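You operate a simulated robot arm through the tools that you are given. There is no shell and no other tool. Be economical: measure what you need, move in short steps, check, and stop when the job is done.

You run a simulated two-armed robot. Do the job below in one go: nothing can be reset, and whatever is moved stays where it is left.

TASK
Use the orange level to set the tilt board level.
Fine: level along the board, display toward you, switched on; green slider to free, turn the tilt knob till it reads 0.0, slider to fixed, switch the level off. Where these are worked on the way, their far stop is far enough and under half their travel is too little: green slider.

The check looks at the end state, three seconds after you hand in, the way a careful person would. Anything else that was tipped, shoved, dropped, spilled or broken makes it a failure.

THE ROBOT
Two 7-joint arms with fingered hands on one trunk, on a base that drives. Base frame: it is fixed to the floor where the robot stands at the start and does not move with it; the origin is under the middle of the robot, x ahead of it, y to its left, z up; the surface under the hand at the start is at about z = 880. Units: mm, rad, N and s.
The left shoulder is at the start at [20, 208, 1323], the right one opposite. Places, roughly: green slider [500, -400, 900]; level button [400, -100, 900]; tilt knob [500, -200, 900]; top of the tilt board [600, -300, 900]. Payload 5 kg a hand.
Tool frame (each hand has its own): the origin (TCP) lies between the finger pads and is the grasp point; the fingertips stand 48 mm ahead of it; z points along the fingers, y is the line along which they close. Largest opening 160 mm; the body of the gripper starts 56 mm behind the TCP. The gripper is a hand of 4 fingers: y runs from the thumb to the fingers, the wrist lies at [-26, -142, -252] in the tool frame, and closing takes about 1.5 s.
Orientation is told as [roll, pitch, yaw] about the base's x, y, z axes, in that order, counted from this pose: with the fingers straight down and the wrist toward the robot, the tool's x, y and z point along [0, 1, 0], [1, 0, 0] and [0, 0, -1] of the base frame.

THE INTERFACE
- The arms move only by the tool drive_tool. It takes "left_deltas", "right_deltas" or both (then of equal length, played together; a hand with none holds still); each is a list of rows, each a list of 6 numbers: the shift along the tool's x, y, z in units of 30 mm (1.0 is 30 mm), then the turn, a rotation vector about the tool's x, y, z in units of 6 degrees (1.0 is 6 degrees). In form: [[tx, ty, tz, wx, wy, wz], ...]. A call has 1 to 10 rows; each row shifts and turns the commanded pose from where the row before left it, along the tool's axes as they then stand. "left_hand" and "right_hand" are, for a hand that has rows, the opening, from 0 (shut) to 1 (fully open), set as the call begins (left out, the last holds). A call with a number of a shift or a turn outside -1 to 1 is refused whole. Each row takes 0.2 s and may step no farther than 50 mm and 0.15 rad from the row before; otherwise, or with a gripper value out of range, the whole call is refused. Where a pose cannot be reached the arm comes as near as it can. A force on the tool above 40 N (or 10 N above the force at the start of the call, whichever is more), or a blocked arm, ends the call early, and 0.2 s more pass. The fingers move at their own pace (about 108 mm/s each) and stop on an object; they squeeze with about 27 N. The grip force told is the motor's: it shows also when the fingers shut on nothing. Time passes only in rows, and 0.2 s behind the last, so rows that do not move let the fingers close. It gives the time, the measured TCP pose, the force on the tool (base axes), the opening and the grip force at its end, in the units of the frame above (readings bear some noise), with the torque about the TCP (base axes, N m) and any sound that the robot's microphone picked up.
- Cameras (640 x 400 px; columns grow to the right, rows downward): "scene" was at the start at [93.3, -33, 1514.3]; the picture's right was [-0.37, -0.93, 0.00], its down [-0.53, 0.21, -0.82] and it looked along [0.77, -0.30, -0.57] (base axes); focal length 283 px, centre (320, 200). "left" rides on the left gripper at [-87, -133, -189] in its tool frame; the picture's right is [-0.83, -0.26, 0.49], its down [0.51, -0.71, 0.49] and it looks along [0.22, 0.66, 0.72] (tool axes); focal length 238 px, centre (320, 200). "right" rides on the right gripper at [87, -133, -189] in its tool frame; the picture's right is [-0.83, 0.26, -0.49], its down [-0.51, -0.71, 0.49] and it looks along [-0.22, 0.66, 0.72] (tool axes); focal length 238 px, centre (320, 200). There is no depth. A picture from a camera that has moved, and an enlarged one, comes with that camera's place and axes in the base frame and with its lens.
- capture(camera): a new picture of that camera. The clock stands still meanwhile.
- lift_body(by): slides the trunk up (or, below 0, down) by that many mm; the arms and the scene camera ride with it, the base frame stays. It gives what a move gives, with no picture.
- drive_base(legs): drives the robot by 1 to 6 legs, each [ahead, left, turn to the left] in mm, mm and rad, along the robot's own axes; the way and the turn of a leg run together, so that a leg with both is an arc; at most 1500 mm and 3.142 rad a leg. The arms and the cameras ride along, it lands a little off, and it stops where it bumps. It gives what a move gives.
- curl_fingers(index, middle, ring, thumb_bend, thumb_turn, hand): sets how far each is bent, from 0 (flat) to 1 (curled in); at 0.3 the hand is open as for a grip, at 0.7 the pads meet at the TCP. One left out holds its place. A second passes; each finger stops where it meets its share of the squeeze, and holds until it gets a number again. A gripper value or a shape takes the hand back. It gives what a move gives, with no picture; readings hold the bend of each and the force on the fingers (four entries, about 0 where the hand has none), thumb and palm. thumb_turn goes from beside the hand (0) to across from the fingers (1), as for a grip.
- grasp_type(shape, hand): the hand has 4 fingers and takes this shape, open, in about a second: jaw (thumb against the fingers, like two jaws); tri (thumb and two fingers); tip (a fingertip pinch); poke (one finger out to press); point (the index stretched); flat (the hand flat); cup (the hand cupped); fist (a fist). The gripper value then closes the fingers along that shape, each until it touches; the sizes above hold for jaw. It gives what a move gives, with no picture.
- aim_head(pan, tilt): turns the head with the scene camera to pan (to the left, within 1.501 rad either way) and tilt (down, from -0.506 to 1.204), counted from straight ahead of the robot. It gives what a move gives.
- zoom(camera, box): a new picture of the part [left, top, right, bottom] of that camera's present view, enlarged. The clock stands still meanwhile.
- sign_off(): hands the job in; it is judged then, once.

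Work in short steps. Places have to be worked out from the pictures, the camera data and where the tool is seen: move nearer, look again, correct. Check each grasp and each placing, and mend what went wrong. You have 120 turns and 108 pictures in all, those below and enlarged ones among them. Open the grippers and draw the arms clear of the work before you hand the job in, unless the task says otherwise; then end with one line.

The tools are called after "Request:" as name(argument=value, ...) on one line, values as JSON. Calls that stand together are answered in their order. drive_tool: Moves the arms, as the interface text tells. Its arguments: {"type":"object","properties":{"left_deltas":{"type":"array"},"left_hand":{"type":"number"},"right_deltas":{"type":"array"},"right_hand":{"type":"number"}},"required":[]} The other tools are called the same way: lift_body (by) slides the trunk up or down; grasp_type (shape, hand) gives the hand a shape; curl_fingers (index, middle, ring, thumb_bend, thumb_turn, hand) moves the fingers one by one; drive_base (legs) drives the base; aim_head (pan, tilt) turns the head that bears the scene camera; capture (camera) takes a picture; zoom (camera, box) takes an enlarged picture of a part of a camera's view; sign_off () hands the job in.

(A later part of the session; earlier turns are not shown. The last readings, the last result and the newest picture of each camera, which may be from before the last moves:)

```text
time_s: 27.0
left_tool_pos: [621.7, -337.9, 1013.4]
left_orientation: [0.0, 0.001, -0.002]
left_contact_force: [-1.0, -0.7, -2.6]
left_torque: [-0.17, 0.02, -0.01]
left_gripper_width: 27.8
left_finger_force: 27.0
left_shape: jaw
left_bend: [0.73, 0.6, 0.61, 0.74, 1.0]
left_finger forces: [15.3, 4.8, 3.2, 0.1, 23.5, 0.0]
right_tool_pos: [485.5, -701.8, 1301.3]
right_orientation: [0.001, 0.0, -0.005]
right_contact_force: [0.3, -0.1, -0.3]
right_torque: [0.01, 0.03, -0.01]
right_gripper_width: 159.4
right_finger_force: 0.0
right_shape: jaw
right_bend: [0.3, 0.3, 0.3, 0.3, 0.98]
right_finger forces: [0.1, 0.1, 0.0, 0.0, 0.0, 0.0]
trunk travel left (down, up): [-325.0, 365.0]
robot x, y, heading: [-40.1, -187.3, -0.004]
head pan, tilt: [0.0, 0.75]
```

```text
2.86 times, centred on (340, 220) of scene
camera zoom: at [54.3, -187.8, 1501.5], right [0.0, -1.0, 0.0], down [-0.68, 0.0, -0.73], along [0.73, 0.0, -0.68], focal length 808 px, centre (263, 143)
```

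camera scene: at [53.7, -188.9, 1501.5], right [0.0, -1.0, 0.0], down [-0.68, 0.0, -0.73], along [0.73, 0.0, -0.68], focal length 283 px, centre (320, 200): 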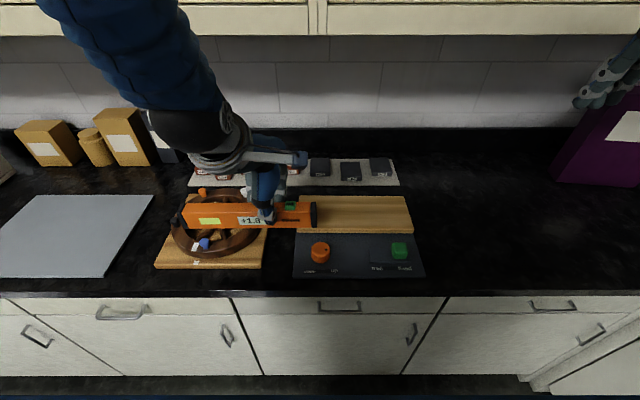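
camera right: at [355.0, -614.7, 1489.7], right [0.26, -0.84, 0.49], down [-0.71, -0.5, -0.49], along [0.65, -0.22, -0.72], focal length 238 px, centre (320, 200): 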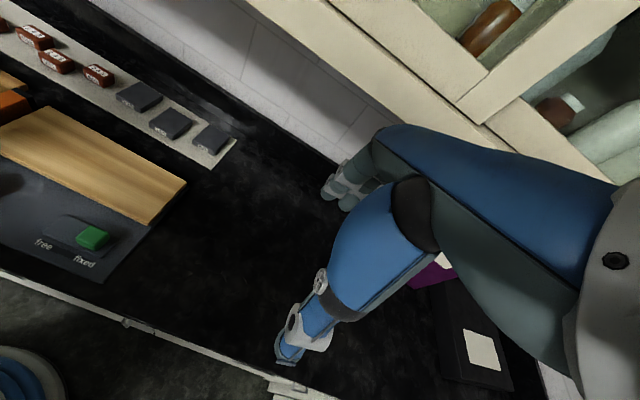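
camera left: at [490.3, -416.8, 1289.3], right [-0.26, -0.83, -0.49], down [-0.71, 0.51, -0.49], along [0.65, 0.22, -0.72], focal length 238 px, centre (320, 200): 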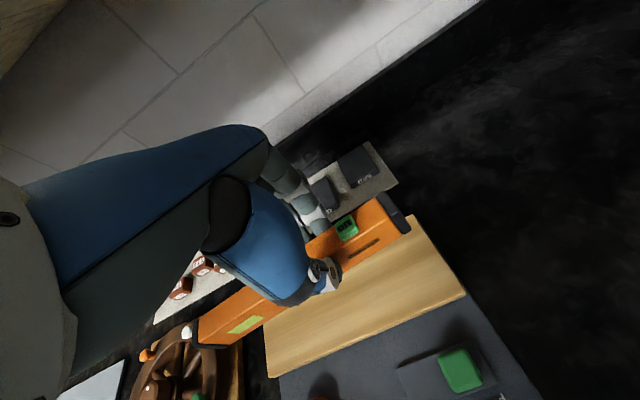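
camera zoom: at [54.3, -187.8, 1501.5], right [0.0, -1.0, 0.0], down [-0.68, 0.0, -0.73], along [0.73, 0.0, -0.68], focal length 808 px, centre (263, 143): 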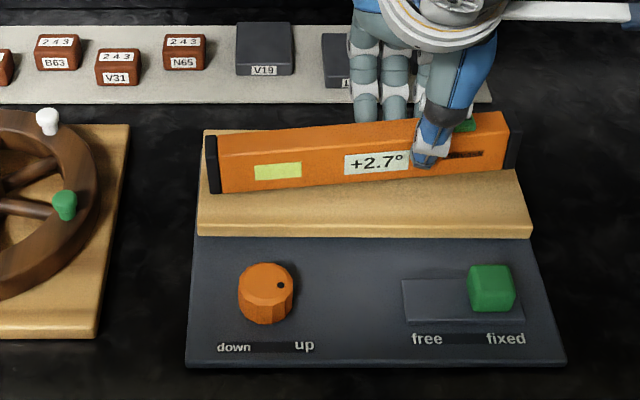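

No contact yet; continue down carefully.

Request:
drive_tool(left_deltas=[[0, 0, 0.1, 0, 0, 0], [0, 0, 0.1, 0, 0, 0], [0, 0, 0.1, 0, 0, 0], [0, 0, 0, 0, 0, 0]])

Request:
zoom(camera="scene", box=[240, 150, 440, 290])

```text
time_s: 28.0
left_tool_pos: [623.0, -338.9, 1003.3]
left_orientation: [0.001, 0.001, -0.003]
left_contact_force: [-0.1, -1.3, -1.7]
left_torque: [0.14, -0.06, -0.05]
left_gripper_width: 27.6
left_finger_force: 27.1
left_shape: jaw
left_bend: [0.73, 0.6, 0.61, 0.74, 1.0]
left_finger forces: [14.4, 5.3, 4.2, 0.0, 23.8, 0.1]
right_tool_pos: [487.7, -702.1, 1299.5]
right_orientation: [0.001, 0.001, -0.002]
right_contact_force: [0.0, 0.2, -0.3]
right_torque: [-0.03, -0.05, 0.01]
right_gripper_width: 159.4
right_finger_force: 0.0
right_shape: jaw
right_bend: [0.3, 0.3, 0.3, 0.3, 0.98]
right_finger forces: [0.1, 0.0, 0.1, 0.1, 0.1, 0.1]
trunk travel left (down, up): [-325.0, 365.0]
robot x, y, heading: [-41.2, -187.2, -0.006]
head pan, tilt: [0.0, 0.75]
```

```text
2.86 times, centred on (340, 220) of scene
camera zoom: at [54.2, -187.9, 1501.5], right [0.0, -1.0, 0.0], down [-0.68, 0.0, -0.73], along [0.73, 0.0, -0.68], focal length 808 px, centre (263, 143)
```

zoom: 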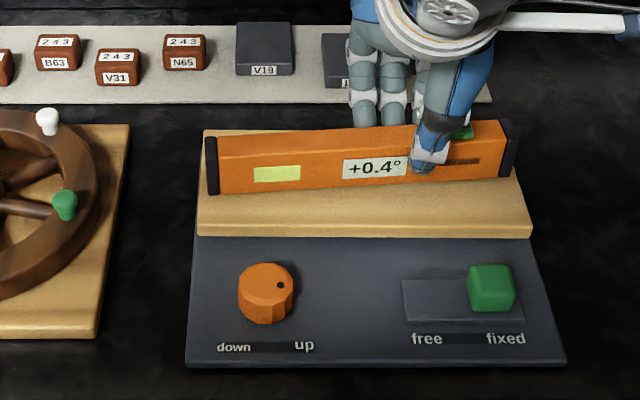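

The left end has touched and the level is swinging flat (+0.4°). A few more mm down.

Request:
drive_tool(left_deltas=[[0, 0, 0.07, 0, 0, 0], [0, 0, 0.07, 0, 0, 0], [0, 0, 0, 0, 0, 0]])

Request:
zoom(camera="scene", box=[240, 150, 440, 290])

```text
time_s: 28.8
left_tool_pos: [622.4, -338.4, 999.9]
left_orientation: [-0.001, 0.001, -0.003]
left_contact_force: [-0.3, -0.3, -0.5]
left_torque: [0.21, -0.01, -0.08]
left_gripper_width: 27.8
left_finger_force: 27.3
left_shape: jaw
left_bend: [0.73, 0.6, 0.61, 0.74, 1.0]
left_finger forces: [13.7, 6.0, 4.1, 0.0, 23.7, 0.0]
right_tool_pos: [488.3, -702.5, 1299.7]
right_orientation: [0.0, -0.002, -0.005]
right_contact_force: [0.7, -0.7, -0.4]
right_torque: [0.0, 0.01, 0.01]
right_gripper_width: 159.4
right_finger_force: 0.0
right_shape: jaw
right_bend: [0.3, 0.3, 0.3, 0.3, 0.98]
right_finger forces: [0.1, 0.0, 0.0, 0.0, 0.1, 0.0]
trunk travel left (down, up): [-325.0, 365.0]
robot x, y, heading: [-41.1, -186.7, -0.007]
head pan, tilt: [0.0, 0.75]
```

```text
2.86 times, centred on (340, 220) of scene
camera zoom: at [54.3, -187.9, 1501.5], right [0.0, -1.0, 0.0], down [-0.68, 0.0, -0.73], along [0.73, 0.0, -0.68], focal length 808 px, centre (263, 143)
```

zoom: 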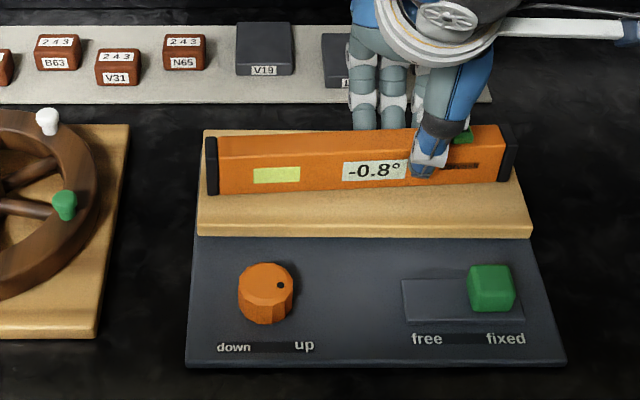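

Now -0.8°: the board slopes down to the right; keep following down.

Request:
drive_tool(left_deltas=[[0, 0, 0.07, 0, 0, 0], [0, 0, 0.07, 0, 0, 0], [0, 0, 0.07, 0, 0, 0], [0, 0, 0, 0, 0, 0]])

Request:
zoom(camera="scene", box=[240, 150, 440, 290])

```text
time_s: 29.8
left_tool_pos: [621.5, -337.3, 998.2]
left_orientation: [0.0, -0.005, -0.003]
left_contact_force: [-4.4, 0.5, 35.9]
left_torque: [0.28, 0.13, -0.07]
left_gripper_width: 29.6
left_finger_force: 27.9
left_shape: jaw
left_bend: [0.73, 0.6, 0.61, 0.74, 1.0]
left_finger forces: [17.0, 8.5, 4.0, 0.1, 32.5, 0.0]
right_tool_pos: [484.2, -701.8, 1301.9]
right_orientation: [0.0, -0.003, -0.003]
right_contact_force: [0.2, -0.2, 0.2]
right_torque: [-0.03, 0.02, 0.02]
right_gripper_width: 159.7
right_finger_force: 0.0
right_shape: jaw
right_bend: [0.3, 0.3, 0.3, 0.3, 0.98]
right_finger forces: [0.0, 0.0, 0.0, 0.1, 0.0, 0.0]
trunk travel left (down, up): [-325.0, 365.0]
robot x, y, heading: [-40.2, -188.4, -0.002]
head pan, tilt: [0.0, 0.75]
```

```text
2.86 times, centred on (340, 220) of scene
camera zoom: at [51.4, -187.2, 1501.9], right [0.0, -1.0, 0.0], down [-0.68, 0.0, -0.73], along [0.73, 0.0, -0.68], focal length 808 px, centre (263, 143)
```

zoom: 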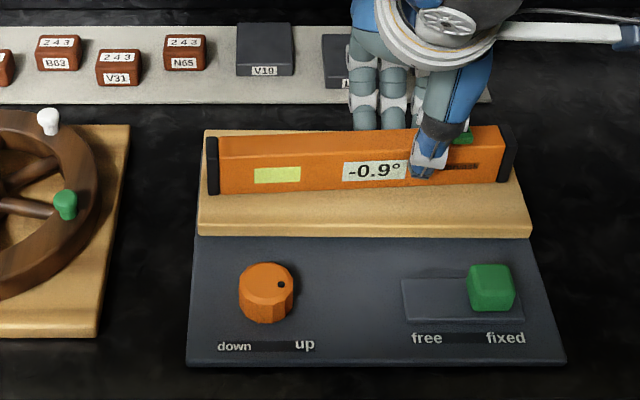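

Fully seated at -0.9° with 36 N down. I unload 5 mm, then open the fingers.

Request:
drive_tool(left_deltas=[[0, 0, -0.16, 0, 0, 0], [0, 0, 0, 0, 0, 0]])

Request:
drive_tool(left_hand=0.36, left_deltas=[[0, 0, 0, 0, 0, 0], [0, 0, 0, 0, 0, 0], [0, 0, 0, 0, 0, 0], [0, 0, 0, 0, 0, 0]])

Request:
zoom(camera="scene", box=[240, 150, 440, 290])

Request:
capture(camera="left")

```text
time_s: 30.4
left_tool_pos: [621.3, -338.0, 999.2]
left_orientation: [0.001, -0.001, -0.001]
left_contact_force: [4.5, -2.7, 16.5]
left_torque: [0.11, -0.28, -0.1]
left_gripper_width: 29.3
left_finger_force: 27.1
left_shape: jaw
left_bend: [0.73, 0.6, 0.61, 0.75, 1.0]
left_finger forces: [17.8, 8.4, 3.6, 0.0, 25.7, 0.1]
right_tool_pos: [487.2, -702.6, 1300.6]
right_orientation: [-0.001, 0.001, -0.003]
right_contact_force: [-0.6, -0.2, -0.1]
right_torque: [0.02, 0.0, -0.01]
right_gripper_width: 159.7
right_finger_force: 0.0
right_shape: jaw
right_bend: [0.3, 0.3, 0.3, 0.3, 0.98]
right_finger forces: [0.1, 0.0, 0.0, 0.1, 0.0, 0.0]
trunk travel left (down, up): [-325.0, 365.0]
robot x, y, heading: [-39.8, -184.6, -0.003]
head pan, tilt: [0.0, 0.75]
```

```text
time_s: 31.4
left_tool_pos: [621.9, -337.0, 999.5]
left_orientation: [0.0, 0.0, 0.0]
left_contact_force: [0.1, 0.2, 0.4]
left_torque: [-0.03, -0.02, 0.01]
left_gripper_width: 57.2
left_finger_force: 0.2
left_shape: jaw
left_bend: [0.74, 0.51, 0.49, 0.73, 1.0]
left_finger forces: [0.1, 0.0, 0.0, 0.1, 0.0, 0.1]
right_tool_pos: [488.3, -700.9, 1300.6]
right_orientation: [0.002, 0.0, -0.004]
right_contact_force: [0.0, -0.1, -0.5]
right_torque: [0.0, 0.02, -0.04]
right_gripper_width: 159.2
right_finger_force: 0.0
right_shape: jaw
right_bend: [0.3, 0.3, 0.3, 0.3, 0.98]
right_finger forces: [0.0, 0.0, 0.0, 0.1, 0.1, 0.1]
trunk travel left (down, up): [-325.0, 365.0]
robot x, y, heading: [-41.6, -185.5, -0.001]
head pan, tilt: [0.0, 0.75]
```

```text
2.86 times, centred on (340, 220) of scene
camera zoom: at [54.2, -187.8, 1501.5], right [0.0, -1.0, 0.0], down [-0.68, 0.0, -0.73], along [0.73, 0.0, -0.68], focal length 808 px, centre (263, 143)
```

zoom: 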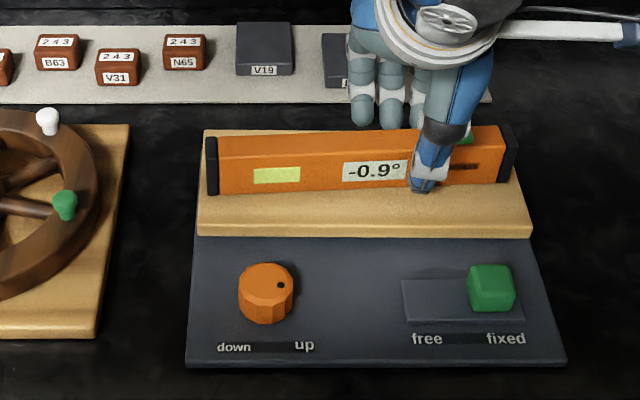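

```text
73 pictures are left
camera left: at [488.7, -424.5, 1187.9], right [-0.26, -0.83, -0.49], down [-0.71, 0.51, -0.49], along [0.66, 0.22, -0.72], focal length 238 px, centre (320, 200)
```

left: 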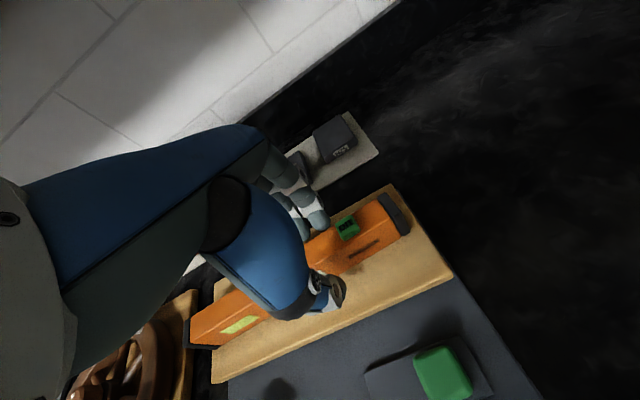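

Released, reading -0.9°. I raise the left hand clear and bring it over toward the knob, while the right hand takes the poke shape.

Request:
drive_tool(left_deltas=[[0, 0, -0.8, 0, 0, 0], [0, 0, -1, 0, 0, 0], [0, 0, -1, 0, 0, 0], [0, 0, -1, 0, 0, 0], [0.8, -0.8, -0.5, 0, 0, 0], [0.9, -0.9, 0, 0, 0, 0], [0.9, -0.9, 0, 0, 0, 0], [0.9, -0.9, 0, 0, 0, 0], [0.9, -0.5, 0, 0, 0, 0]])

Request:
grasp_type(shape="poke", hand="right")

Request:
zoom(camera="scene", box=[240, 150, 440, 290])

```text
time_s: 33.4
left_tool_pos: [503.5, -205.1, 1128.1]
left_orientation: [-0.003, 0.0, -0.004]
left_contact_force: [-0.3, 0.2, 0.7]
left_torque: [-0.05, -0.03, -0.01]
left_gripper_width: 57.5
left_finger_force: 0.0
left_shape: jaw
left_bend: [0.74, 0.51, 0.48, 0.73, 1.0]
left_finger forces: [0.0, 0.0, 0.0, 0.0, 0.0, 0.0]
right_tool_pos: [487.2, -701.3, 1301.4]
right_orientation: [-0.001, -0.001, -0.004]
right_contact_force: [0.5, 1.1, -0.3]
right_torque: [-0.03, -0.03, -0.01]
right_gripper_width: 159.6
right_finger_force: 0.1
right_shape: jaw
right_bend: [0.3, 0.3, 0.3, 0.3, 0.98]
right_finger forces: [0.1, 0.1, 0.0, 0.1, 0.0, 0.0]
trunk travel left (down, up): [-325.0, 365.0]
robot x, y, heading: [-42.5, -187.6, -0.008]
head pan, tilt: [0.0, 0.75]
```

```text
time_s: 34.3
left_tool_pos: [502.7, -206.3, 1127.7]
left_orientation: [0.0, 0.0, -0.002]
left_contact_force: [0.3, -0.2, -0.6]
left_torque: [-0.01, 0.02, 0.0]
left_gripper_width: 57.2
left_finger_force: 0.1
left_shape: jaw
left_bend: [0.74, 0.51, 0.48, 0.73, 1.0]
left_finger forces: [0.0, 0.1, 0.0, 0.0, 0.2, 0.0]
right_tool_pos: [486.6, -702.0, 1300.6]
right_orientation: [-0.002, 0.001, -0.004]
right_contact_force: [0.3, 0.6, 1.4]
right_torque: [-0.02, 0.01, 0.02]
right_gripper_width: 0.2
right_finger_force: 0.0
right_shape: poke
right_bend: [0.7, 0.7, 0.99, 1.0, 1.0]
right_finger forces: [0.0, 0.0, 0.0, 0.0, 0.1, 0.0]
trunk travel left (down, up): [-325.0, 365.0]
robot x, y, heading: [-39.0, -185.3, -0.002]
head pan, tilt: [0.0, 0.75]
```

```text
2.86 times, centred on (340, 220) of scene
camera zoom: at [54.1, -187.5, 1501.5], right [0.0, -1.0, 0.0], down [-0.68, 0.0, -0.73], along [0.73, 0.0, -0.68], focal length 808 px, centre (263, 143)
```

zoom: 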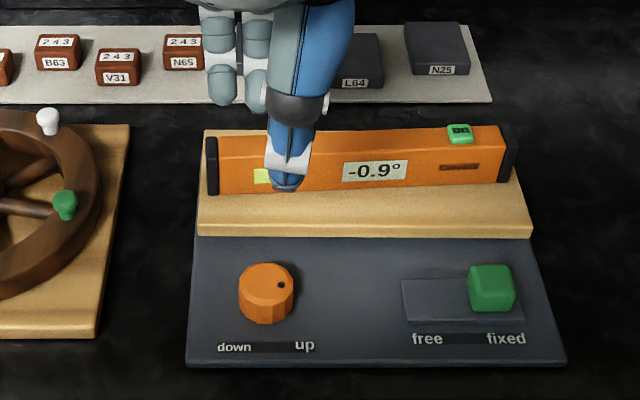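

Slider block centre ≈ (500,-394), z 895–920. I bring the right poke finger down toward its right side (TCP ≈ (498,-450)), and move the left hand a bit left for clearance.

Request:
drive_tool(right_deltas=[[0.84, 0.04, 0.83, 0, 0, 0], [0.84, 0.04, 0.83, 0, 0, 0], [0.84, 0.04, 0.83, 0, 0, 0], [0.84, 0.04, 0.83, 0, 0, 0], [0.84, 0.04, 0.83, 0, 0, 0], [0.84, 0.04, 0.83, 0, 0, 0], [0.84, 0.04, 0.83, 0, 0, 0], [0.84, 0.04, 0.83, 0, 0, 0], [0.84, 0.04, 0.83, 0, 0, 0], [0.84, 0.04, 0.83, 0, 0, 0]], left_deltas=[[0.5, -0.1, 0, 0, 0, 0], [0.5, -0.1, 0, 0, 0, 0], [0.5, -0.1, 0, 0, 0, 0], [0.5, -0.1, 0, 0, 0, 0], [0.5, 0, 0, 0, 0, 0], [0.5, 0, 0, 0, 0, 0], [0, 0, 0, 0, 0, 0], [0, 0, 0, 0, 0, 0], [0, 0, 0, 0, 0, 0], [0, 0, 0, 0, 0, 0]])

Request:
zoom(camera="scene", box=[300, 150, 480, 290])

Request:
capture(camera="right")

```text
time_s: 36.5
left_tool_pos: [491.7, -116.9, 1127.1]
left_orientation: [0.0, 0.0, 0.0]
left_contact_force: [0.2, 1.2, 0.3]
left_torque: [-0.03, -0.01, -0.04]
left_gripper_width: 57.2
left_finger_force: 0.1
left_shape: jaw
left_bend: [0.74, 0.51, 0.48, 0.73, 1.0]
left_finger forces: [0.1, 0.1, 0.1, 0.0, 0.1, 0.0]
right_tool_pos: [499.3, -449.4, 1050.8]
right_orientation: [-0.002, 0.001, -0.006]
right_contact_force: [1.5, 0.0, 0.3]
right_torque: [-0.02, 0.05, -0.02]
right_gripper_width: 0.0
right_finger_force: 0.1
right_shape: poke
right_bend: [0.7, 0.7, 0.99, 1.0, 1.0]
right_finger forces: [0.0, 0.0, 0.0, 0.0, 0.0, 0.1]
trunk travel left (down, up): [-325.0, 365.0]
robot x, y, heading: [-43.5, -188.4, -0.004]
head pan, tilt: [0.0, 0.75]
```

```text
2.86 times, centred on (390, 220) of scene
camera zoom: at [54.7, -186.9, 1501.4], right [0.0, -1.0, 0.0], down [-0.68, 0.0, -0.73], along [0.73, 0.0, -0.68], focal length 808 px, centre (120, 143)
```

zoom: 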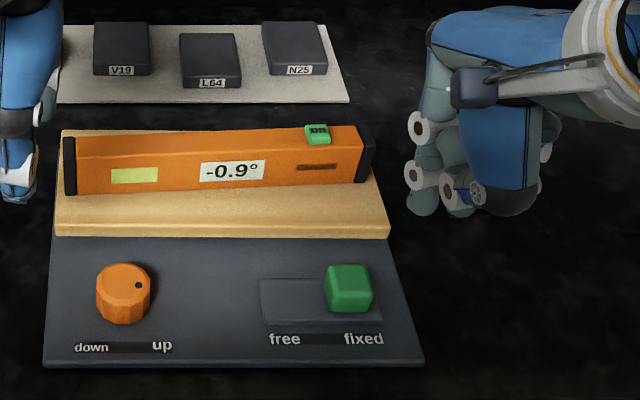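

```text
70 pictures are left
camera right: at [368.0, -362.7, 1241.0], right [0.26, -0.84, 0.49], down [-0.71, -0.5, -0.49], along [0.65, -0.22, -0.72], focal length 238 px, centre (320, 200)
```

right: 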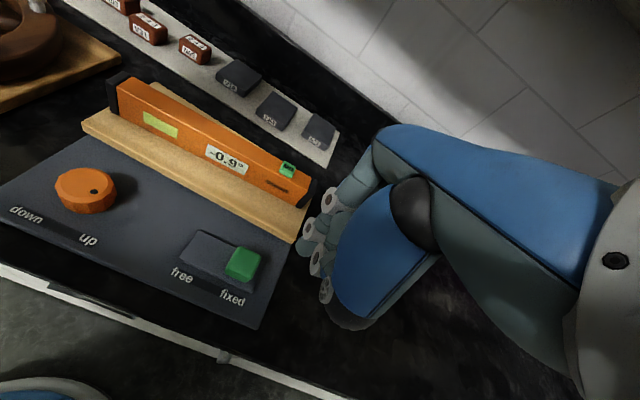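

Tip ≈ (512,-441,1003). I shift 12 mm toward me and descend ~85 mm.

Request:
drive_tool(right_deltas=[[0, -0.4, 0.7, 0, 0, 0], [0, 0, 0.8, 0, 0, 0], [0, 0, 0.8, 0, 0, 0], [0, 0, 0.5, 0, 0, 0]])

Request:
zoom(camera="scene", box=[340, 190, 460, 290])

Request:
zoom(camera="right", box=[160, 140, 360, 300])

```text
time_s: 37.5
left_tool_pos: [492.2, -117.0, 1126.8]
left_orientation: [0.0, -0.001, -0.003]
left_contact_force: [0.0, -0.1, 0.4]
left_torque: [0.01, -0.01, 0.04]
left_gripper_width: 57.5
left_finger_force: 0.1
left_shape: jaw
left_bend: [0.74, 0.51, 0.48, 0.73, 1.0]
left_finger forces: [0.0, 0.0, 0.1, 0.1, 0.0, 0.1]
right_tool_pos: [489.2, -449.9, 966.9]
right_orientation: [0.001, 0.0, -0.003]
right_contact_force: [0.0, 0.8, 0.0]
right_torque: [-0.01, 0.06, 0.01]
right_gripper_width: 0.0
right_finger_force: 0.0
right_shape: poke
right_bend: [0.7, 0.7, 0.99, 1.0, 1.0]
right_finger forces: [0.1, 0.0, 0.1, 0.1, 0.0, 0.0]
trunk travel left (down, up): [-325.0, 365.0]
robot x, y, heading: [-42.4, -184.1, -0.001]
head pan, tilt: [0.0, 0.75]
```

```text
4.00 times, centred on (400, 240) of scene
camera zoom: at [54.5, -187.9, 1501.5], right [0.0, -1.0, 0.0], down [-0.68, 0.0, -0.73], along [0.73, 0.0, -0.68], focal length 1131 px, centre (0, 40)
```

zoom: 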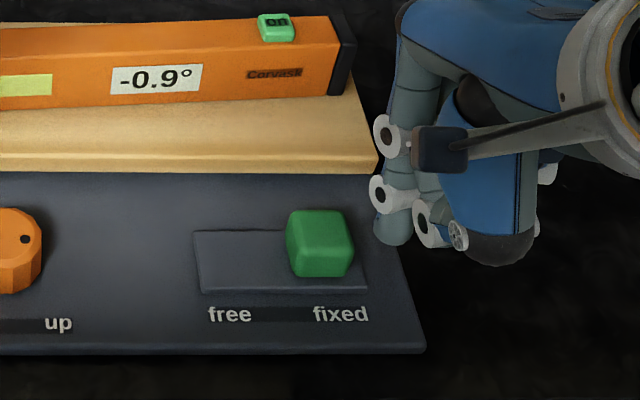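

```text
2.50 times, centred on (260, 220) of right
camera zoom: at [356.7, -363.0, 1156.8], right [0.26, -0.84, 0.49], down [-0.71, -0.5, -0.49], along [0.66, -0.22, -0.72], focal length 596 px, centre (470, 150)
```

zoom: 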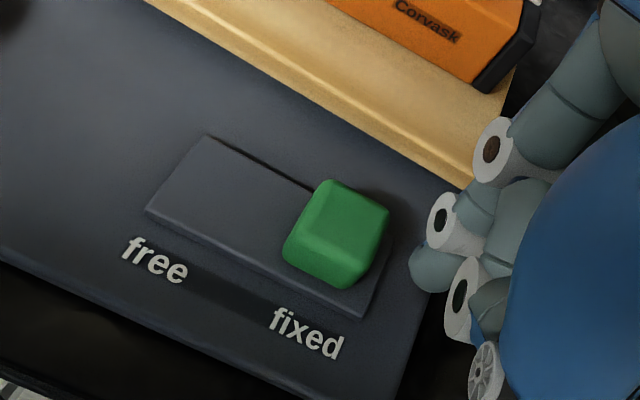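

Tip ≈ (497,-437,920), just right of the block. I go down 16 mm and then push to the left.

Request:
drive_tool(right_deltas=[[0, 0.1, 0.5, 0, 0, 0], [0.3, 0, 0, 0, 0, 0], [0.3, 0, 0, 0, 0, 0], [0.3, 0, 0, 0, 0, 0]])

Request:
zoom(camera="scene", box=[340, 190, 460, 290])

```text
time_s: 38.5
left_tool_pos: [491.3, -116.1, 1127.7]
left_orientation: [0.001, 0.0, -0.001]
left_contact_force: [-0.1, -0.1, 0.1]
left_torque: [-0.02, -0.04, -0.01]
left_gripper_width: 57.6
left_finger_force: 0.1
left_shape: jaw
left_bend: [0.74, 0.51, 0.48, 0.73, 1.0]
left_finger forces: [0.1, 0.0, 0.0, 0.1, 0.0, 0.0]
right_tool_pos: [489.7, -423.2, 952.8]
right_orientation: [0.001, -0.001, -0.003]
right_contact_force: [-0.4, 0.4, 0.1]
right_torque: [-0.06, -0.03, 0.0]
right_gripper_width: 0.0
right_finger_force: 0.0
right_shape: poke
right_bend: [0.7, 0.7, 0.99, 1.0, 1.0]
right_finger forces: [0.5, 0.0, 0.0, 0.1, 0.0, 0.0]
trunk travel left (down, up): [-325.0, 365.0]
robot x, y, heading: [-42.3, -184.1, -0.005]
head pan, tilt: [0.0, 0.75]
```

```text
4.00 times, centred on (400, 240) of scene
camera zoom: at [53.8, -187.0, 1501.5], right [0.0, -1.0, 0.0], down [-0.68, 0.0, -0.73], along [0.73, 0.0, -0.68], focal length 1131 px, centre (0, 40)
```

zoom: 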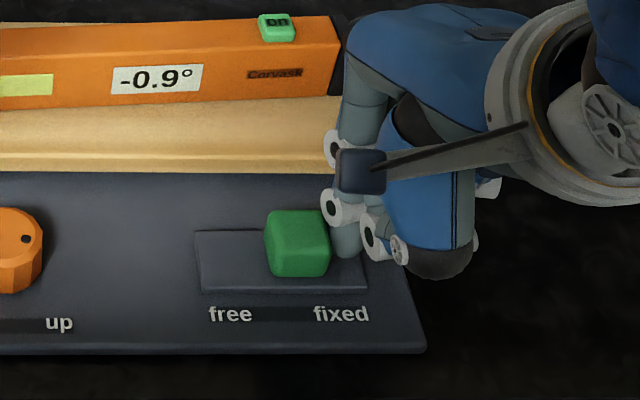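

The slider moves. I keep pushing left to the stop.

Request:
drive_tool(right_deltas=[[0.3, 0, 0, 0, 0, 0], [0.3, 0, 0, 0, 0, 0], [0.3, 0, 0, 0, 0, 0], [0.2, 0, 0, 0, 0, 0], [0.15, 0, 0, 0, 0, 0], [0.15, 0, 0, 0, 0, 0]])

Request:
zoom(camera="scene", box=[340, 190, 460, 290])

```text
time_s: 39.9
left_tool_pos: [492.0, -118.7, 1127.9]
left_orientation: [0.002, 0.001, -0.005]
left_contact_force: [-0.3, -0.2, -0.5]
left_torque: [0.04, 0.01, 0.0]
left_gripper_width: 57.3
left_finger_force: 0.0
left_shape: jaw
left_bend: [0.74, 0.51, 0.48, 0.73, 1.0]
left_finger forces: [0.0, 0.0, 0.0, 0.0, 0.0, 0.1]
right_tool_pos: [490.4, -385.1, 953.4]
right_orientation: [0.001, -0.001, -0.007]
right_contact_force: [1.6, -15.5, -0.5]
right_torque: [-0.39, -0.05, -0.13]
right_gripper_width: 0.0
right_finger_force: 0.0
right_shape: poke
right_bend: [0.7, 0.7, 0.99, 1.0, 1.0]
right_finger forces: [15.1, 0.1, 0.0, 0.1, 0.0, 0.1]
trunk travel left (down, up): [-325.0, 365.0]
robot x, y, heading: [-42.6, -186.3, -0.005]
head pan, tilt: [0.0, 0.75]
```

```text
4.00 times, centred on (400, 240) of scene
camera zoom: at [54.5, -189.6, 1501.5], right [0.0, -1.0, 0.0], down [-0.68, 0.0, -0.73], along [0.73, 0.0, -0.68], focal length 1131 px, centre (0, 40)
```

zoom: 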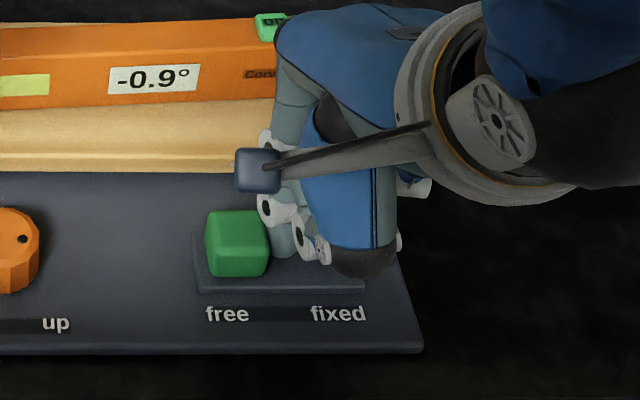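

Slider is at its free stop. I withdraw the right hand (right, up) and move the left hand above the knob (≈(499,-189), top z≈922), turned to yaw -90° so that the fingers straddle it along y.

Request:
drive_tool(right_deltas=[[-0.5, 0, 0, 0, 0, 0], [-0.3, 0, -0.8, 0, 0, 0], [-0.6, 0, -0.9, 0, 0, 0], [-0.9, 0, -0.9, 0, 0, 0], [-0.9, 0, -0.9, 0, 0, 0], [-0.9, 0, -0.9, 0, 0, 0], [-0.9, 0, -0.9, 0, 0, 0], [-0.9, 0, 0, 0, 0, 0], [0, 0, 0, 0, 0, 0], [0, 0, 0, 0, 0, 0]], left_deltas=[[0, 0, 0, 0, 0, 1], [0, 0, 0, 0, 0, 1], [0, 0, 0, 0, 0, 1], [0, 0, 0, 0, 0, 1], [0, 0, 0, 0, 0, 1], [0, 0, 0, 0, 0, 1], [0, 0, 0, 0, 0, 1], [0, 0, 0, 0, 0, 1], [0, 0, 0, 0, 0, 1], [0, 0, 0, 0, 0, 1]])

Request:
drive_tool(left_deltas=[[0, 0, 0, 0, 0, 1], [0, 0, 0, 0, 0, 1], [0, 0, 0, 0, 0, 1], [0, 0, 0, 0, 0, 1], [0, 0, 0, 0, 0, 1], [0, 0.8, 0.4, 0, 0, 0], [0, 0.8, 0.6, 0, 0, 0], [0.23, 0.8, 0.6, 0, 0, 0]])

Request:
grasp_type(shape="tri", hand="left")

Request:
zoom(camera="scene", box=[240, 150, 440, 290])

Request:
capture(camera="left")

```text
time_s: 42.1
left_tool_pos: [492.4, -116.4, 1127.9]
left_orientation: [0.0, 0.002, -1.051]
left_contact_force: [-0.3, -0.6, 0.4]
left_torque: [0.04, 0.0, -0.02]
left_gripper_width: 57.5
left_finger_force: 0.0
left_shape: jaw
left_bend: [0.74, 0.51, 0.48, 0.73, 1.0]
left_finger forces: [0.1, 0.0, 0.1, 0.0, 0.1, 0.0]
right_tool_pos: [491.0, -558.6, 1113.4]
right_orientation: [0.001, 0.001, -0.004]
right_contact_force: [0.1, -0.3, 0.4]
right_torque: [0.06, 0.04, 0.03]
right_gripper_width: 0.0
right_finger_force: 0.1
right_shape: poke
right_bend: [0.7, 0.7, 0.99, 1.0, 1.0]
right_finger forces: [0.0, 0.1, 0.0, 0.0, 0.1, 0.0]
trunk travel left (down, up): [-325.0, 365.0]
robot x, y, heading: [-40.1, -187.6, -0.006]
head pan, tilt: [0.0, 0.75]
```

```text
time_s: 43.9
left_tool_pos: [497.7, -187.7, 1079.0]
left_orientation: [0.0, 0.002, -1.572]
left_contact_force: [1.5, -0.6, -0.3]
left_torque: [0.03, 0.1, -0.01]
left_gripper_width: 57.4
left_finger_force: 0.0
left_shape: jaw
left_bend: [0.74, 0.51, 0.48, 0.73, 1.0]
left_finger forces: [0.1, 0.0, 0.0, 0.1, 0.0, 0.0]
right_tool_pos: [492.1, -558.5, 1112.9]
right_orientation: [0.001, 0.001, -0.002]
right_contact_force: [0.0, -0.2, 0.2]
right_torque: [0.09, 0.09, 0.05]
right_gripper_width: 0.0
right_finger_force: 0.0
right_shape: poke
right_bend: [0.7, 0.7, 0.99, 1.0, 1.0]
right_finger forces: [0.0, 0.0, 0.0, 0.0, 0.0, 0.0]
trunk travel left (down, up): [-325.0, 365.0]
robot x, y, heading: [-40.8, -188.8, -0.008]
head pan, tilt: [0.0, 0.75]
```

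```text
time_s: 44.8
left_tool_pos: [498.5, -186.8, 1079.0]
left_orientation: [-0.001, 0.0, -1.57]
left_contact_force: [-0.3, 0.0, -0.3]
left_torque: [0.02, 0.03, -0.01]
left_gripper_width: 159.8
left_finger_force: 0.0
left_shape: tri
left_bend: [0.3, 0.3, 0.99, 0.3, 0.98]
left_finger forces: [0.0, 0.1, 0.0, 0.1, 0.1, 0.0]
right_tool_pos: [492.0, -558.8, 1113.6]
right_orientation: [-0.001, 0.0, -0.003]
right_contact_force: [0.1, -0.4, -0.4]
right_torque: [0.06, 0.02, 0.0]
right_gripper_width: 0.1
right_finger_force: 0.1
right_shape: poke
right_bend: [0.7, 0.7, 0.99, 1.0, 1.0]
right_finger forces: [0.0, 0.1, 0.0, 0.0, 0.0, 0.0]
trunk travel left (down, up): [-325.0, 365.0]
robot x, y, heading: [-36.7, -185.6, -0.005]
head pan, tilt: [0.0, 0.75]
```

```text
2.86 times, centred on (340, 220) of scene
camera zoom: at [54.5, -188.0, 1501.5], right [0.0, -1.0, 0.0], down [-0.68, 0.0, -0.73], along [0.73, 0.0, -0.68], focal length 808 px, centre (263, 143)
```

zoom: 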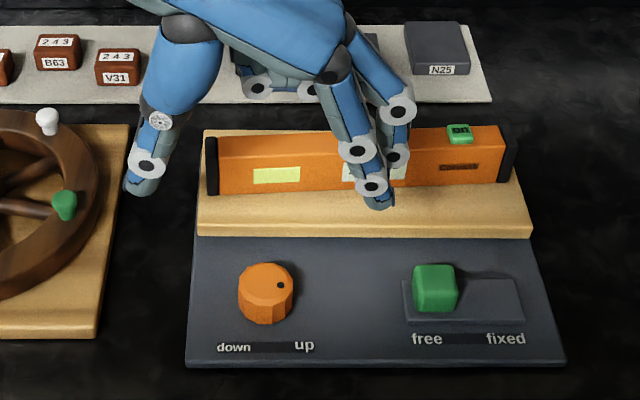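

```text
64 pictures are left
camera left: at [410.9, -54.4, 1268.6], right [-0.83, 0.26, -0.49], down [0.51, 0.71, -0.49], along [0.22, -0.66, -0.72], focal length 238 px, centre (320, 200)
```

left: 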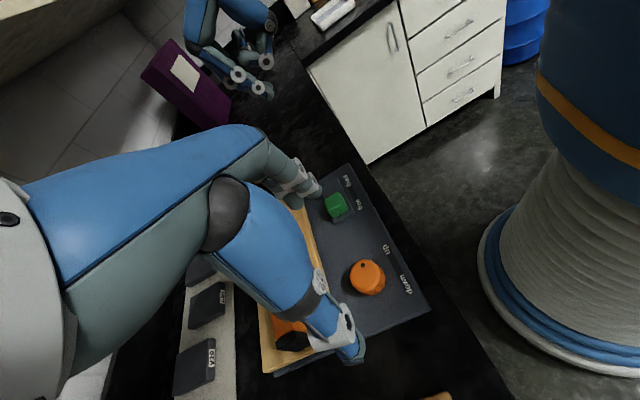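

Hand is above the knob. I set the opening to ~85 mm, shift 10 mm toward me (the two fingers' midline) and lower to about z 985.

Request:
drive_tool(left_hand=0.55, left_deltas=[[-0.35, 0, 0.2, 0, 0, 0], [0, 0, 0.6, 0, 0, 0], [0, 0, 0.8, 0, 0, 0], [0, 0, 0.8, 0, 0, 0], [0, 0, 0.7, 0, 0, 0], [0, 0, 0, 0, 0, 0]])

Request:
zoom(camera="scene", box=[240, 150, 440, 290])

Request:
zoom(camera="left", box=[240, 140, 460, 310])

```text
time_s: 46.2
left_tool_pos: [488.4, -187.6, 987.1]
left_orientation: [0.001, -0.001, -1.572]
left_contact_force: [0.4, 0.5, 0.7]
left_torque: [0.01, 0.0, -0.03]
left_gripper_width: 88.4
left_finger_force: 0.1
left_shape: tri
left_bend: [0.74, 0.43, 0.99, 0.67, 1.0]
left_finger forces: [0.0, 0.0, 0.0, 0.1, 0.0, 0.0]
right_tool_pos: [491.7, -557.8, 1113.6]
right_orientation: [0.0, 0.001, -0.004]
right_contact_force: [0.3, -0.7, 0.1]
right_torque: [0.01, 0.02, -0.01]
right_gripper_width: 0.2
right_finger_force: 0.0
right_shape: poke
right_bend: [0.7, 0.7, 0.99, 1.0, 1.0]
right_finger forces: [0.0, 0.1, 0.0, 0.1, 0.1, 0.0]
trunk travel left (down, up): [-325.0, 365.0]
robot x, y, heading: [-38.4, -186.2, -0.002]
head pan, tilt: [0.0, 0.75]
```

```text
2.86 times, centred on (340, 220) of scene
camera zoom: at [53.8, -187.9, 1501.6], right [0.0, -1.0, 0.0], down [-0.68, 0.0, -0.73], along [0.73, 0.0, -0.68], focal length 808 px, centre (263, 143)
```

zoom: 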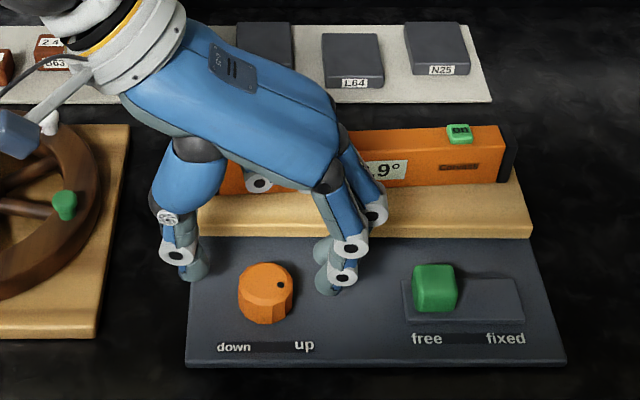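

```text
2.35 times, centred on (350, 225) of left
camera zoom: at [400.2, -55.4, 1175.1], right [-0.83, 0.26, -0.49], down [0.51, 0.71, -0.49], along [0.22, -0.66, -0.72], focal length 561 px, centre (249, 141)
```

zoom: 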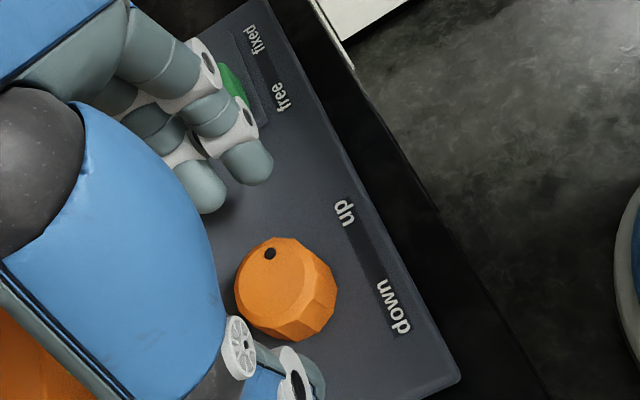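

Fingers straddle the knob; I shift +9 mm in x and lower 36 mm so tips reach z≈905.

Request:
drive_tool(left_deltas=[[0.3, 0, 0.3, 0, 0, 0], [0, 0, 0.5, 0, 0, 0], [0, 0, 0.4, 0, 0, 0], [0, 0, 0, 0, 0, 0]])

Request:
zoom(camera="scene", box=[240, 150, 440, 290])

Request:
zoom(camera="left", box=[240, 140, 460, 310])

```text
time_s: 47.2
left_tool_pos: [496.2, -187.5, 951.9]
left_orientation: [0.001, 0.0, -1.572]
left_contact_force: [0.0, -0.6, -0.6]
left_torque: [0.03, -0.04, 0.01]
left_gripper_width: 88.5
left_finger_force: 0.1
left_shape: tri
left_bend: [0.74, 0.43, 0.99, 0.67, 1.0]
left_finger forces: [0.0, 0.0, 0.0, 0.0, 0.0, 0.1]
right_tool_pos: [490.4, -558.4, 1113.2]
right_orientation: [-0.001, -0.001, -0.003]
right_contact_force: [-0.8, 0.7, -0.2]
right_torque: [0.01, -0.03, 0.0]
right_gripper_width: 0.0
right_finger_force: 0.0
right_shape: poke
right_bend: [0.7, 0.7, 0.99, 1.0, 1.0]
right_finger forces: [0.0, 0.0, 0.0, 0.1, 0.1, 0.0]
trunk travel left (down, up): [-325.0, 365.0]
robot x, y, heading: [-40.3, -185.3, -0.005]
head pan, tilt: [0.0, 0.75]
```

```text
2.86 times, centred on (340, 220) of scene
camera zoom: at [53.9, -187.8, 1501.5], right [0.0, -1.0, 0.0], down [-0.68, 0.0, -0.73], along [0.73, 0.0, -0.68], focal length 808 px, centre (263, 143)
```

zoom: 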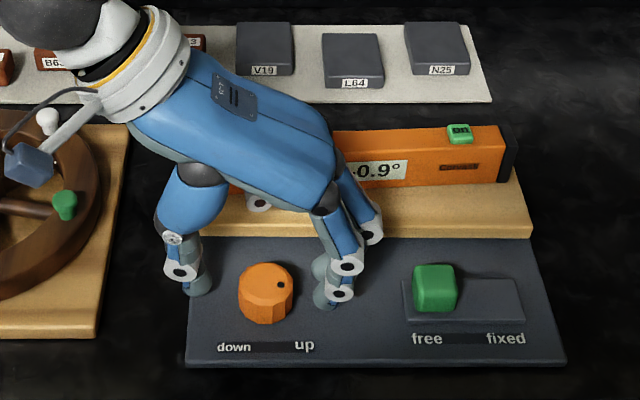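

```text
2.35 times, centred on (350, 225) of left
camera zoom: at [409.6, -55.4, 1140.9], right [-0.83, 0.26, -0.49], down [0.51, 0.71, -0.49], along [0.22, -0.66, -0.72], focal length 561 px, centre (249, 141)
```

zoom: 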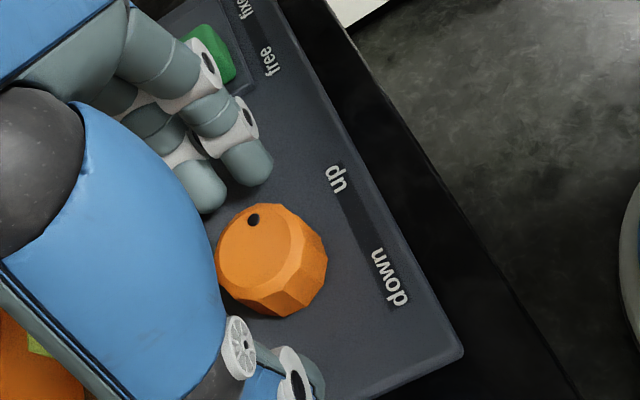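

The knob sits between thumb and two fingers, and the display stays mostly visible. I close on the knob.

Request:
drive_tool(left_hand=0.0, left_deltas=[[0, 0, 0, 0, 0, 0], [0, 0, 0, 0, 0, 0], [0, 0, 0, 0, 0, 0], [0, 0, 0, 0, 0, 0], [0, 0, 0, 0, 0, 0], [0, 0, 0, 0, 0, 0], [0, 0, 0, 0, 0, 0]])

Request:
zoom(camera="scene", box=[240, 150, 440, 290])

Request:
zoom(camera="left", box=[240, 140, 460, 310])

```text
time_s: 48.8
left_tool_pos: [496.7, -187.0, 950.4]
left_orientation: [0.0, 0.0, -1.574]
left_contact_force: [1.1, 0.3, -4.3]
left_torque: [-0.02, 0.02, 0.01]
left_gripper_width: 36.8
left_finger_force: 27.0
left_shape: tri
left_bend: [0.74, 0.59, 1.0, 0.74, 1.0]
left_finger forces: [12.1, 9.5, 0.0, 0.0, 23.9, 0.0]
right_tool_pos: [490.8, -558.3, 1113.4]
right_orientation: [0.002, 0.002, -0.003]
right_contact_force: [0.2, -0.2, 0.3]
right_torque: [-0.05, 0.01, 0.01]
right_gripper_width: 0.0
right_finger_force: 0.0
right_shape: poke
right_bend: [0.7, 0.7, 0.99, 1.0, 1.0]
right_finger forces: [0.0, 0.0, 0.0, 0.0, 0.0, 0.0]
trunk travel left (down, up): [-325.0, 365.0]
robot x, y, heading: [-39.0, -185.2, -0.005]
head pan, tilt: [0.0, 0.75]
```

```text
2.86 times, centred on (340, 220) of scene
camera zoom: at [54.4, -187.6, 1501.5], right [0.0, -1.0, 0.0], down [-0.68, 0.0, -0.73], along [0.73, 0.0, -0.68], focal length 808 px, centre (263, 143)
```

zoom: 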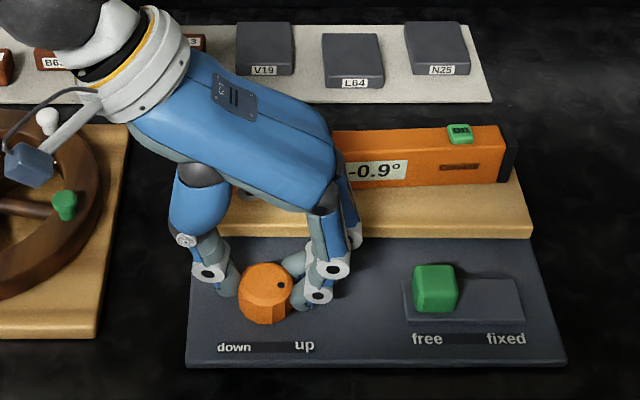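

```text
2.35 times, centred on (350, 225) of left
camera zoom: at [410.0, -55.3, 1140.7], right [-0.83, 0.26, -0.49], down [0.51, 0.71, -0.49], along [0.22, -0.66, -0.72], focal length 561 px, centre (249, 141)
```

zoom: 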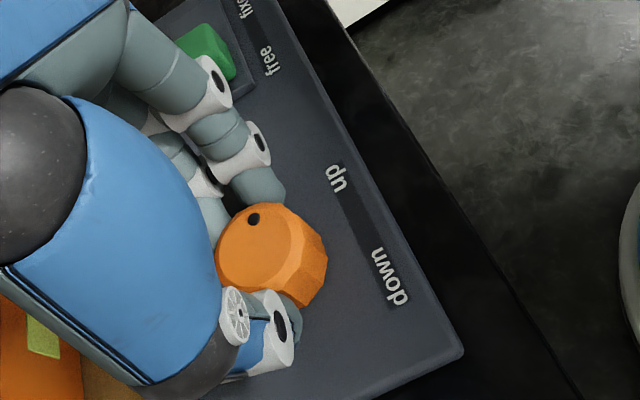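

Gripped with the full reading visible (-0.9°). I try a small clockwise turn (6°) toward "up" and watch.

Request:
drive_tool(left_deltas=[[0, 0, 0, 0, 0, 0.5], [0, 0, 0, 0, 0, 0.5], [0, 0, 0, 0, 0, 0]])

Request:
zoom(camera="scene", box=[240, 150, 440, 290])

```text
time_s: 49.6
left_tool_pos: [496.8, -189.2, 951.2]
left_orientation: [-0.001, 0.0, -1.676]
left_contact_force: [2.2, -2.4, 2.2]
left_torque: [-0.2, -0.06, 0.06]
left_gripper_width: 37.0
left_finger_force: 27.1
left_shape: tri
left_bend: [0.74, 0.59, 1.0, 0.74, 1.0]
left_finger forces: [13.7, 11.6, 0.1, 0.1, 23.9, 0.1]
right_tool_pos: [491.8, -559.3, 1113.1]
right_orientation: [0.0, 0.0, -0.004]
right_contact_force: [0.4, 0.4, -1.3]
right_torque: [-0.02, -0.01, 0.03]
right_gripper_width: 0.0
right_finger_force: 0.1
right_shape: poke
right_bend: [0.7, 0.7, 0.99, 1.0, 1.0]
right_finger forces: [0.1, 0.0, 0.0, 0.0, 0.0, 0.0]
trunk travel left (down, up): [-325.0, 365.0]
robot x, y, heading: [-36.0, -181.2, -0.0]
head pan, tilt: [0.0, 0.75]
```

```text
2.86 times, centred on (340, 220) of scene
camera zoom: at [54.3, -188.1, 1501.5], right [0.0, -1.0, 0.0], down [-0.68, 0.0, -0.73], along [0.73, 0.0, -0.68], focal length 808 px, centre (263, 143)
```

zoom: 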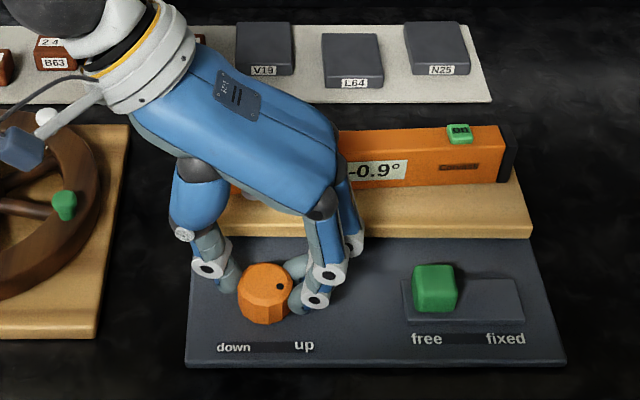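

No change yet; turn a further 12° clockwise.

Request:
drive_tool(left_deltas=[[0, 0, 0, 0, 0, 0.5], [0, 0, 0, 0, 0, 0.5], [0, 0, 0, 0, 0, 0.5], [0, 0, 0, 0, 0, 0.5], [0, 0, 0, 0, 0, 0]])

Request:
zoom(camera="scene", box=[240, 180, 400, 290])

```text
time_s: 50.8
left_tool_pos: [498.0, -190.0, 951.5]
left_orientation: [0.0, 0.0, -1.887]
left_contact_force: [6.0, -10.9, -0.3]
left_torque: [-0.51, -0.14, 0.11]
left_gripper_width: 36.9
left_finger_force: 26.9
left_shape: tri
left_bend: [0.74, 0.58, 1.0, 0.74, 1.0]
left_finger forces: [14.8, 15.3, 0.0, 0.1, 22.5, 0.0]
right_tool_pos: [492.3, -559.1, 1112.4]
right_orientation: [0.0, -0.001, -0.003]
right_contact_force: [0.1, 0.3, 0.2]
right_torque: [-0.03, 0.02, 0.0]
right_gripper_width: 0.1
right_finger_force: 0.2
right_shape: poke
right_bend: [0.7, 0.7, 0.99, 1.0, 1.0]
right_finger forces: [0.0, 0.0, 0.0, 0.0, 0.0, 0.1]
trunk travel left (down, up): [-325.0, 365.0]
robot x, y, heading: [-38.1, -187.2, -0.001]
head pan, tilt: [0.0, 0.75]
```

```text
3.64 times, centred on (320, 235) of scene
camera zoom: at [54.7, -188.7, 1501.5], right [0.0, -1.0, 0.0], down [-0.68, 0.0, -0.73], along [0.73, 0.0, -0.68], focal length 1028 px, centre (320, 73)
```

zoom: 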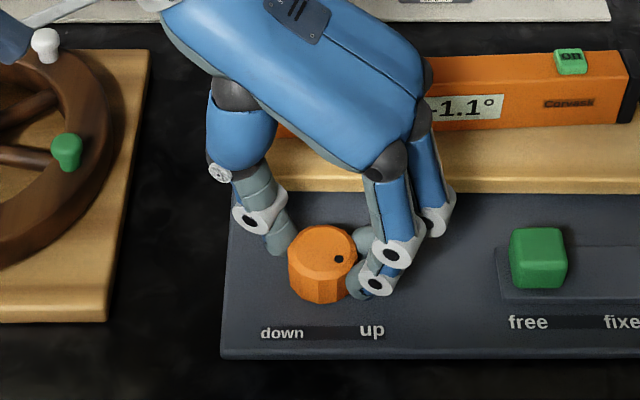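

-1.1°: clockwise is the wrong way. I turn counterclockwise 30° and read again.

Request:
drive_tool(left_deltas=[[0, 0, 0, 0, 0, -0.7], [0, 0, 0, 0, 0, -0.7], [0, 0, 0, 0, 0, -0.7], [0, 0, 0, 0, 0, -0.7], [0, 0, 0, 0, 0, -0.7], [0, 0, 0, 0, 0, -0.7], [0, 0, 0, 0, 0, -0.7], [0, 0, 0, 0, 0, 0]])

Request:
zoom(camera="scene", box=[240, 180, 400, 290])

```text
time_s: 52.6
left_tool_pos: [496.6, -186.2, 949.6]
left_orientation: [0.001, -0.001, -1.374]
left_contact_force: [-1.0, 4.2, 4.9]
left_torque: [0.06, 0.06, 0.0]
left_gripper_width: 36.5
left_finger_force: 27.4
left_shape: tri
left_bend: [0.74, 0.58, 1.0, 0.74, 1.0]
left_finger forces: [12.3, 10.3, 0.1, 0.1, 28.3, 0.0]
right_tool_pos: [491.8, -557.2, 1113.0]
right_orientation: [0.0, 0.0, -0.004]
right_contact_force: [-0.1, 0.1, -0.3]
right_torque: [-0.04, 0.02, 0.02]
right_gripper_width: 0.2
right_finger_force: 0.0
right_shape: poke
right_bend: [0.7, 0.7, 0.99, 1.0, 1.0]
right_finger forces: [0.0, 0.0, 0.0, 0.1, 0.1, 0.0]
trunk travel left (down, up): [-325.0, 365.0]
robot x, y, heading: [-40.2, -184.4, -0.01]
head pan, tilt: [0.0, 0.75]
```

```text
3.64 times, centred on (320, 235) of scene
camera zoom: at [53.9, -187.0, 1501.5], right [0.0, -1.0, 0.0], down [-0.68, 0.0, -0.73], along [0.73, 0.0, -0.68], focal length 1028 px, centre (320, 73)
```

zoom: 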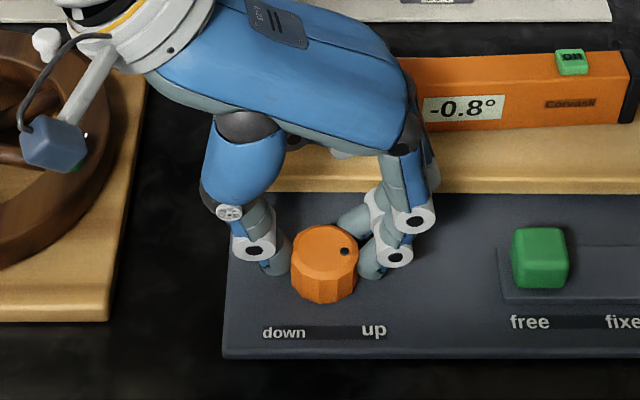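

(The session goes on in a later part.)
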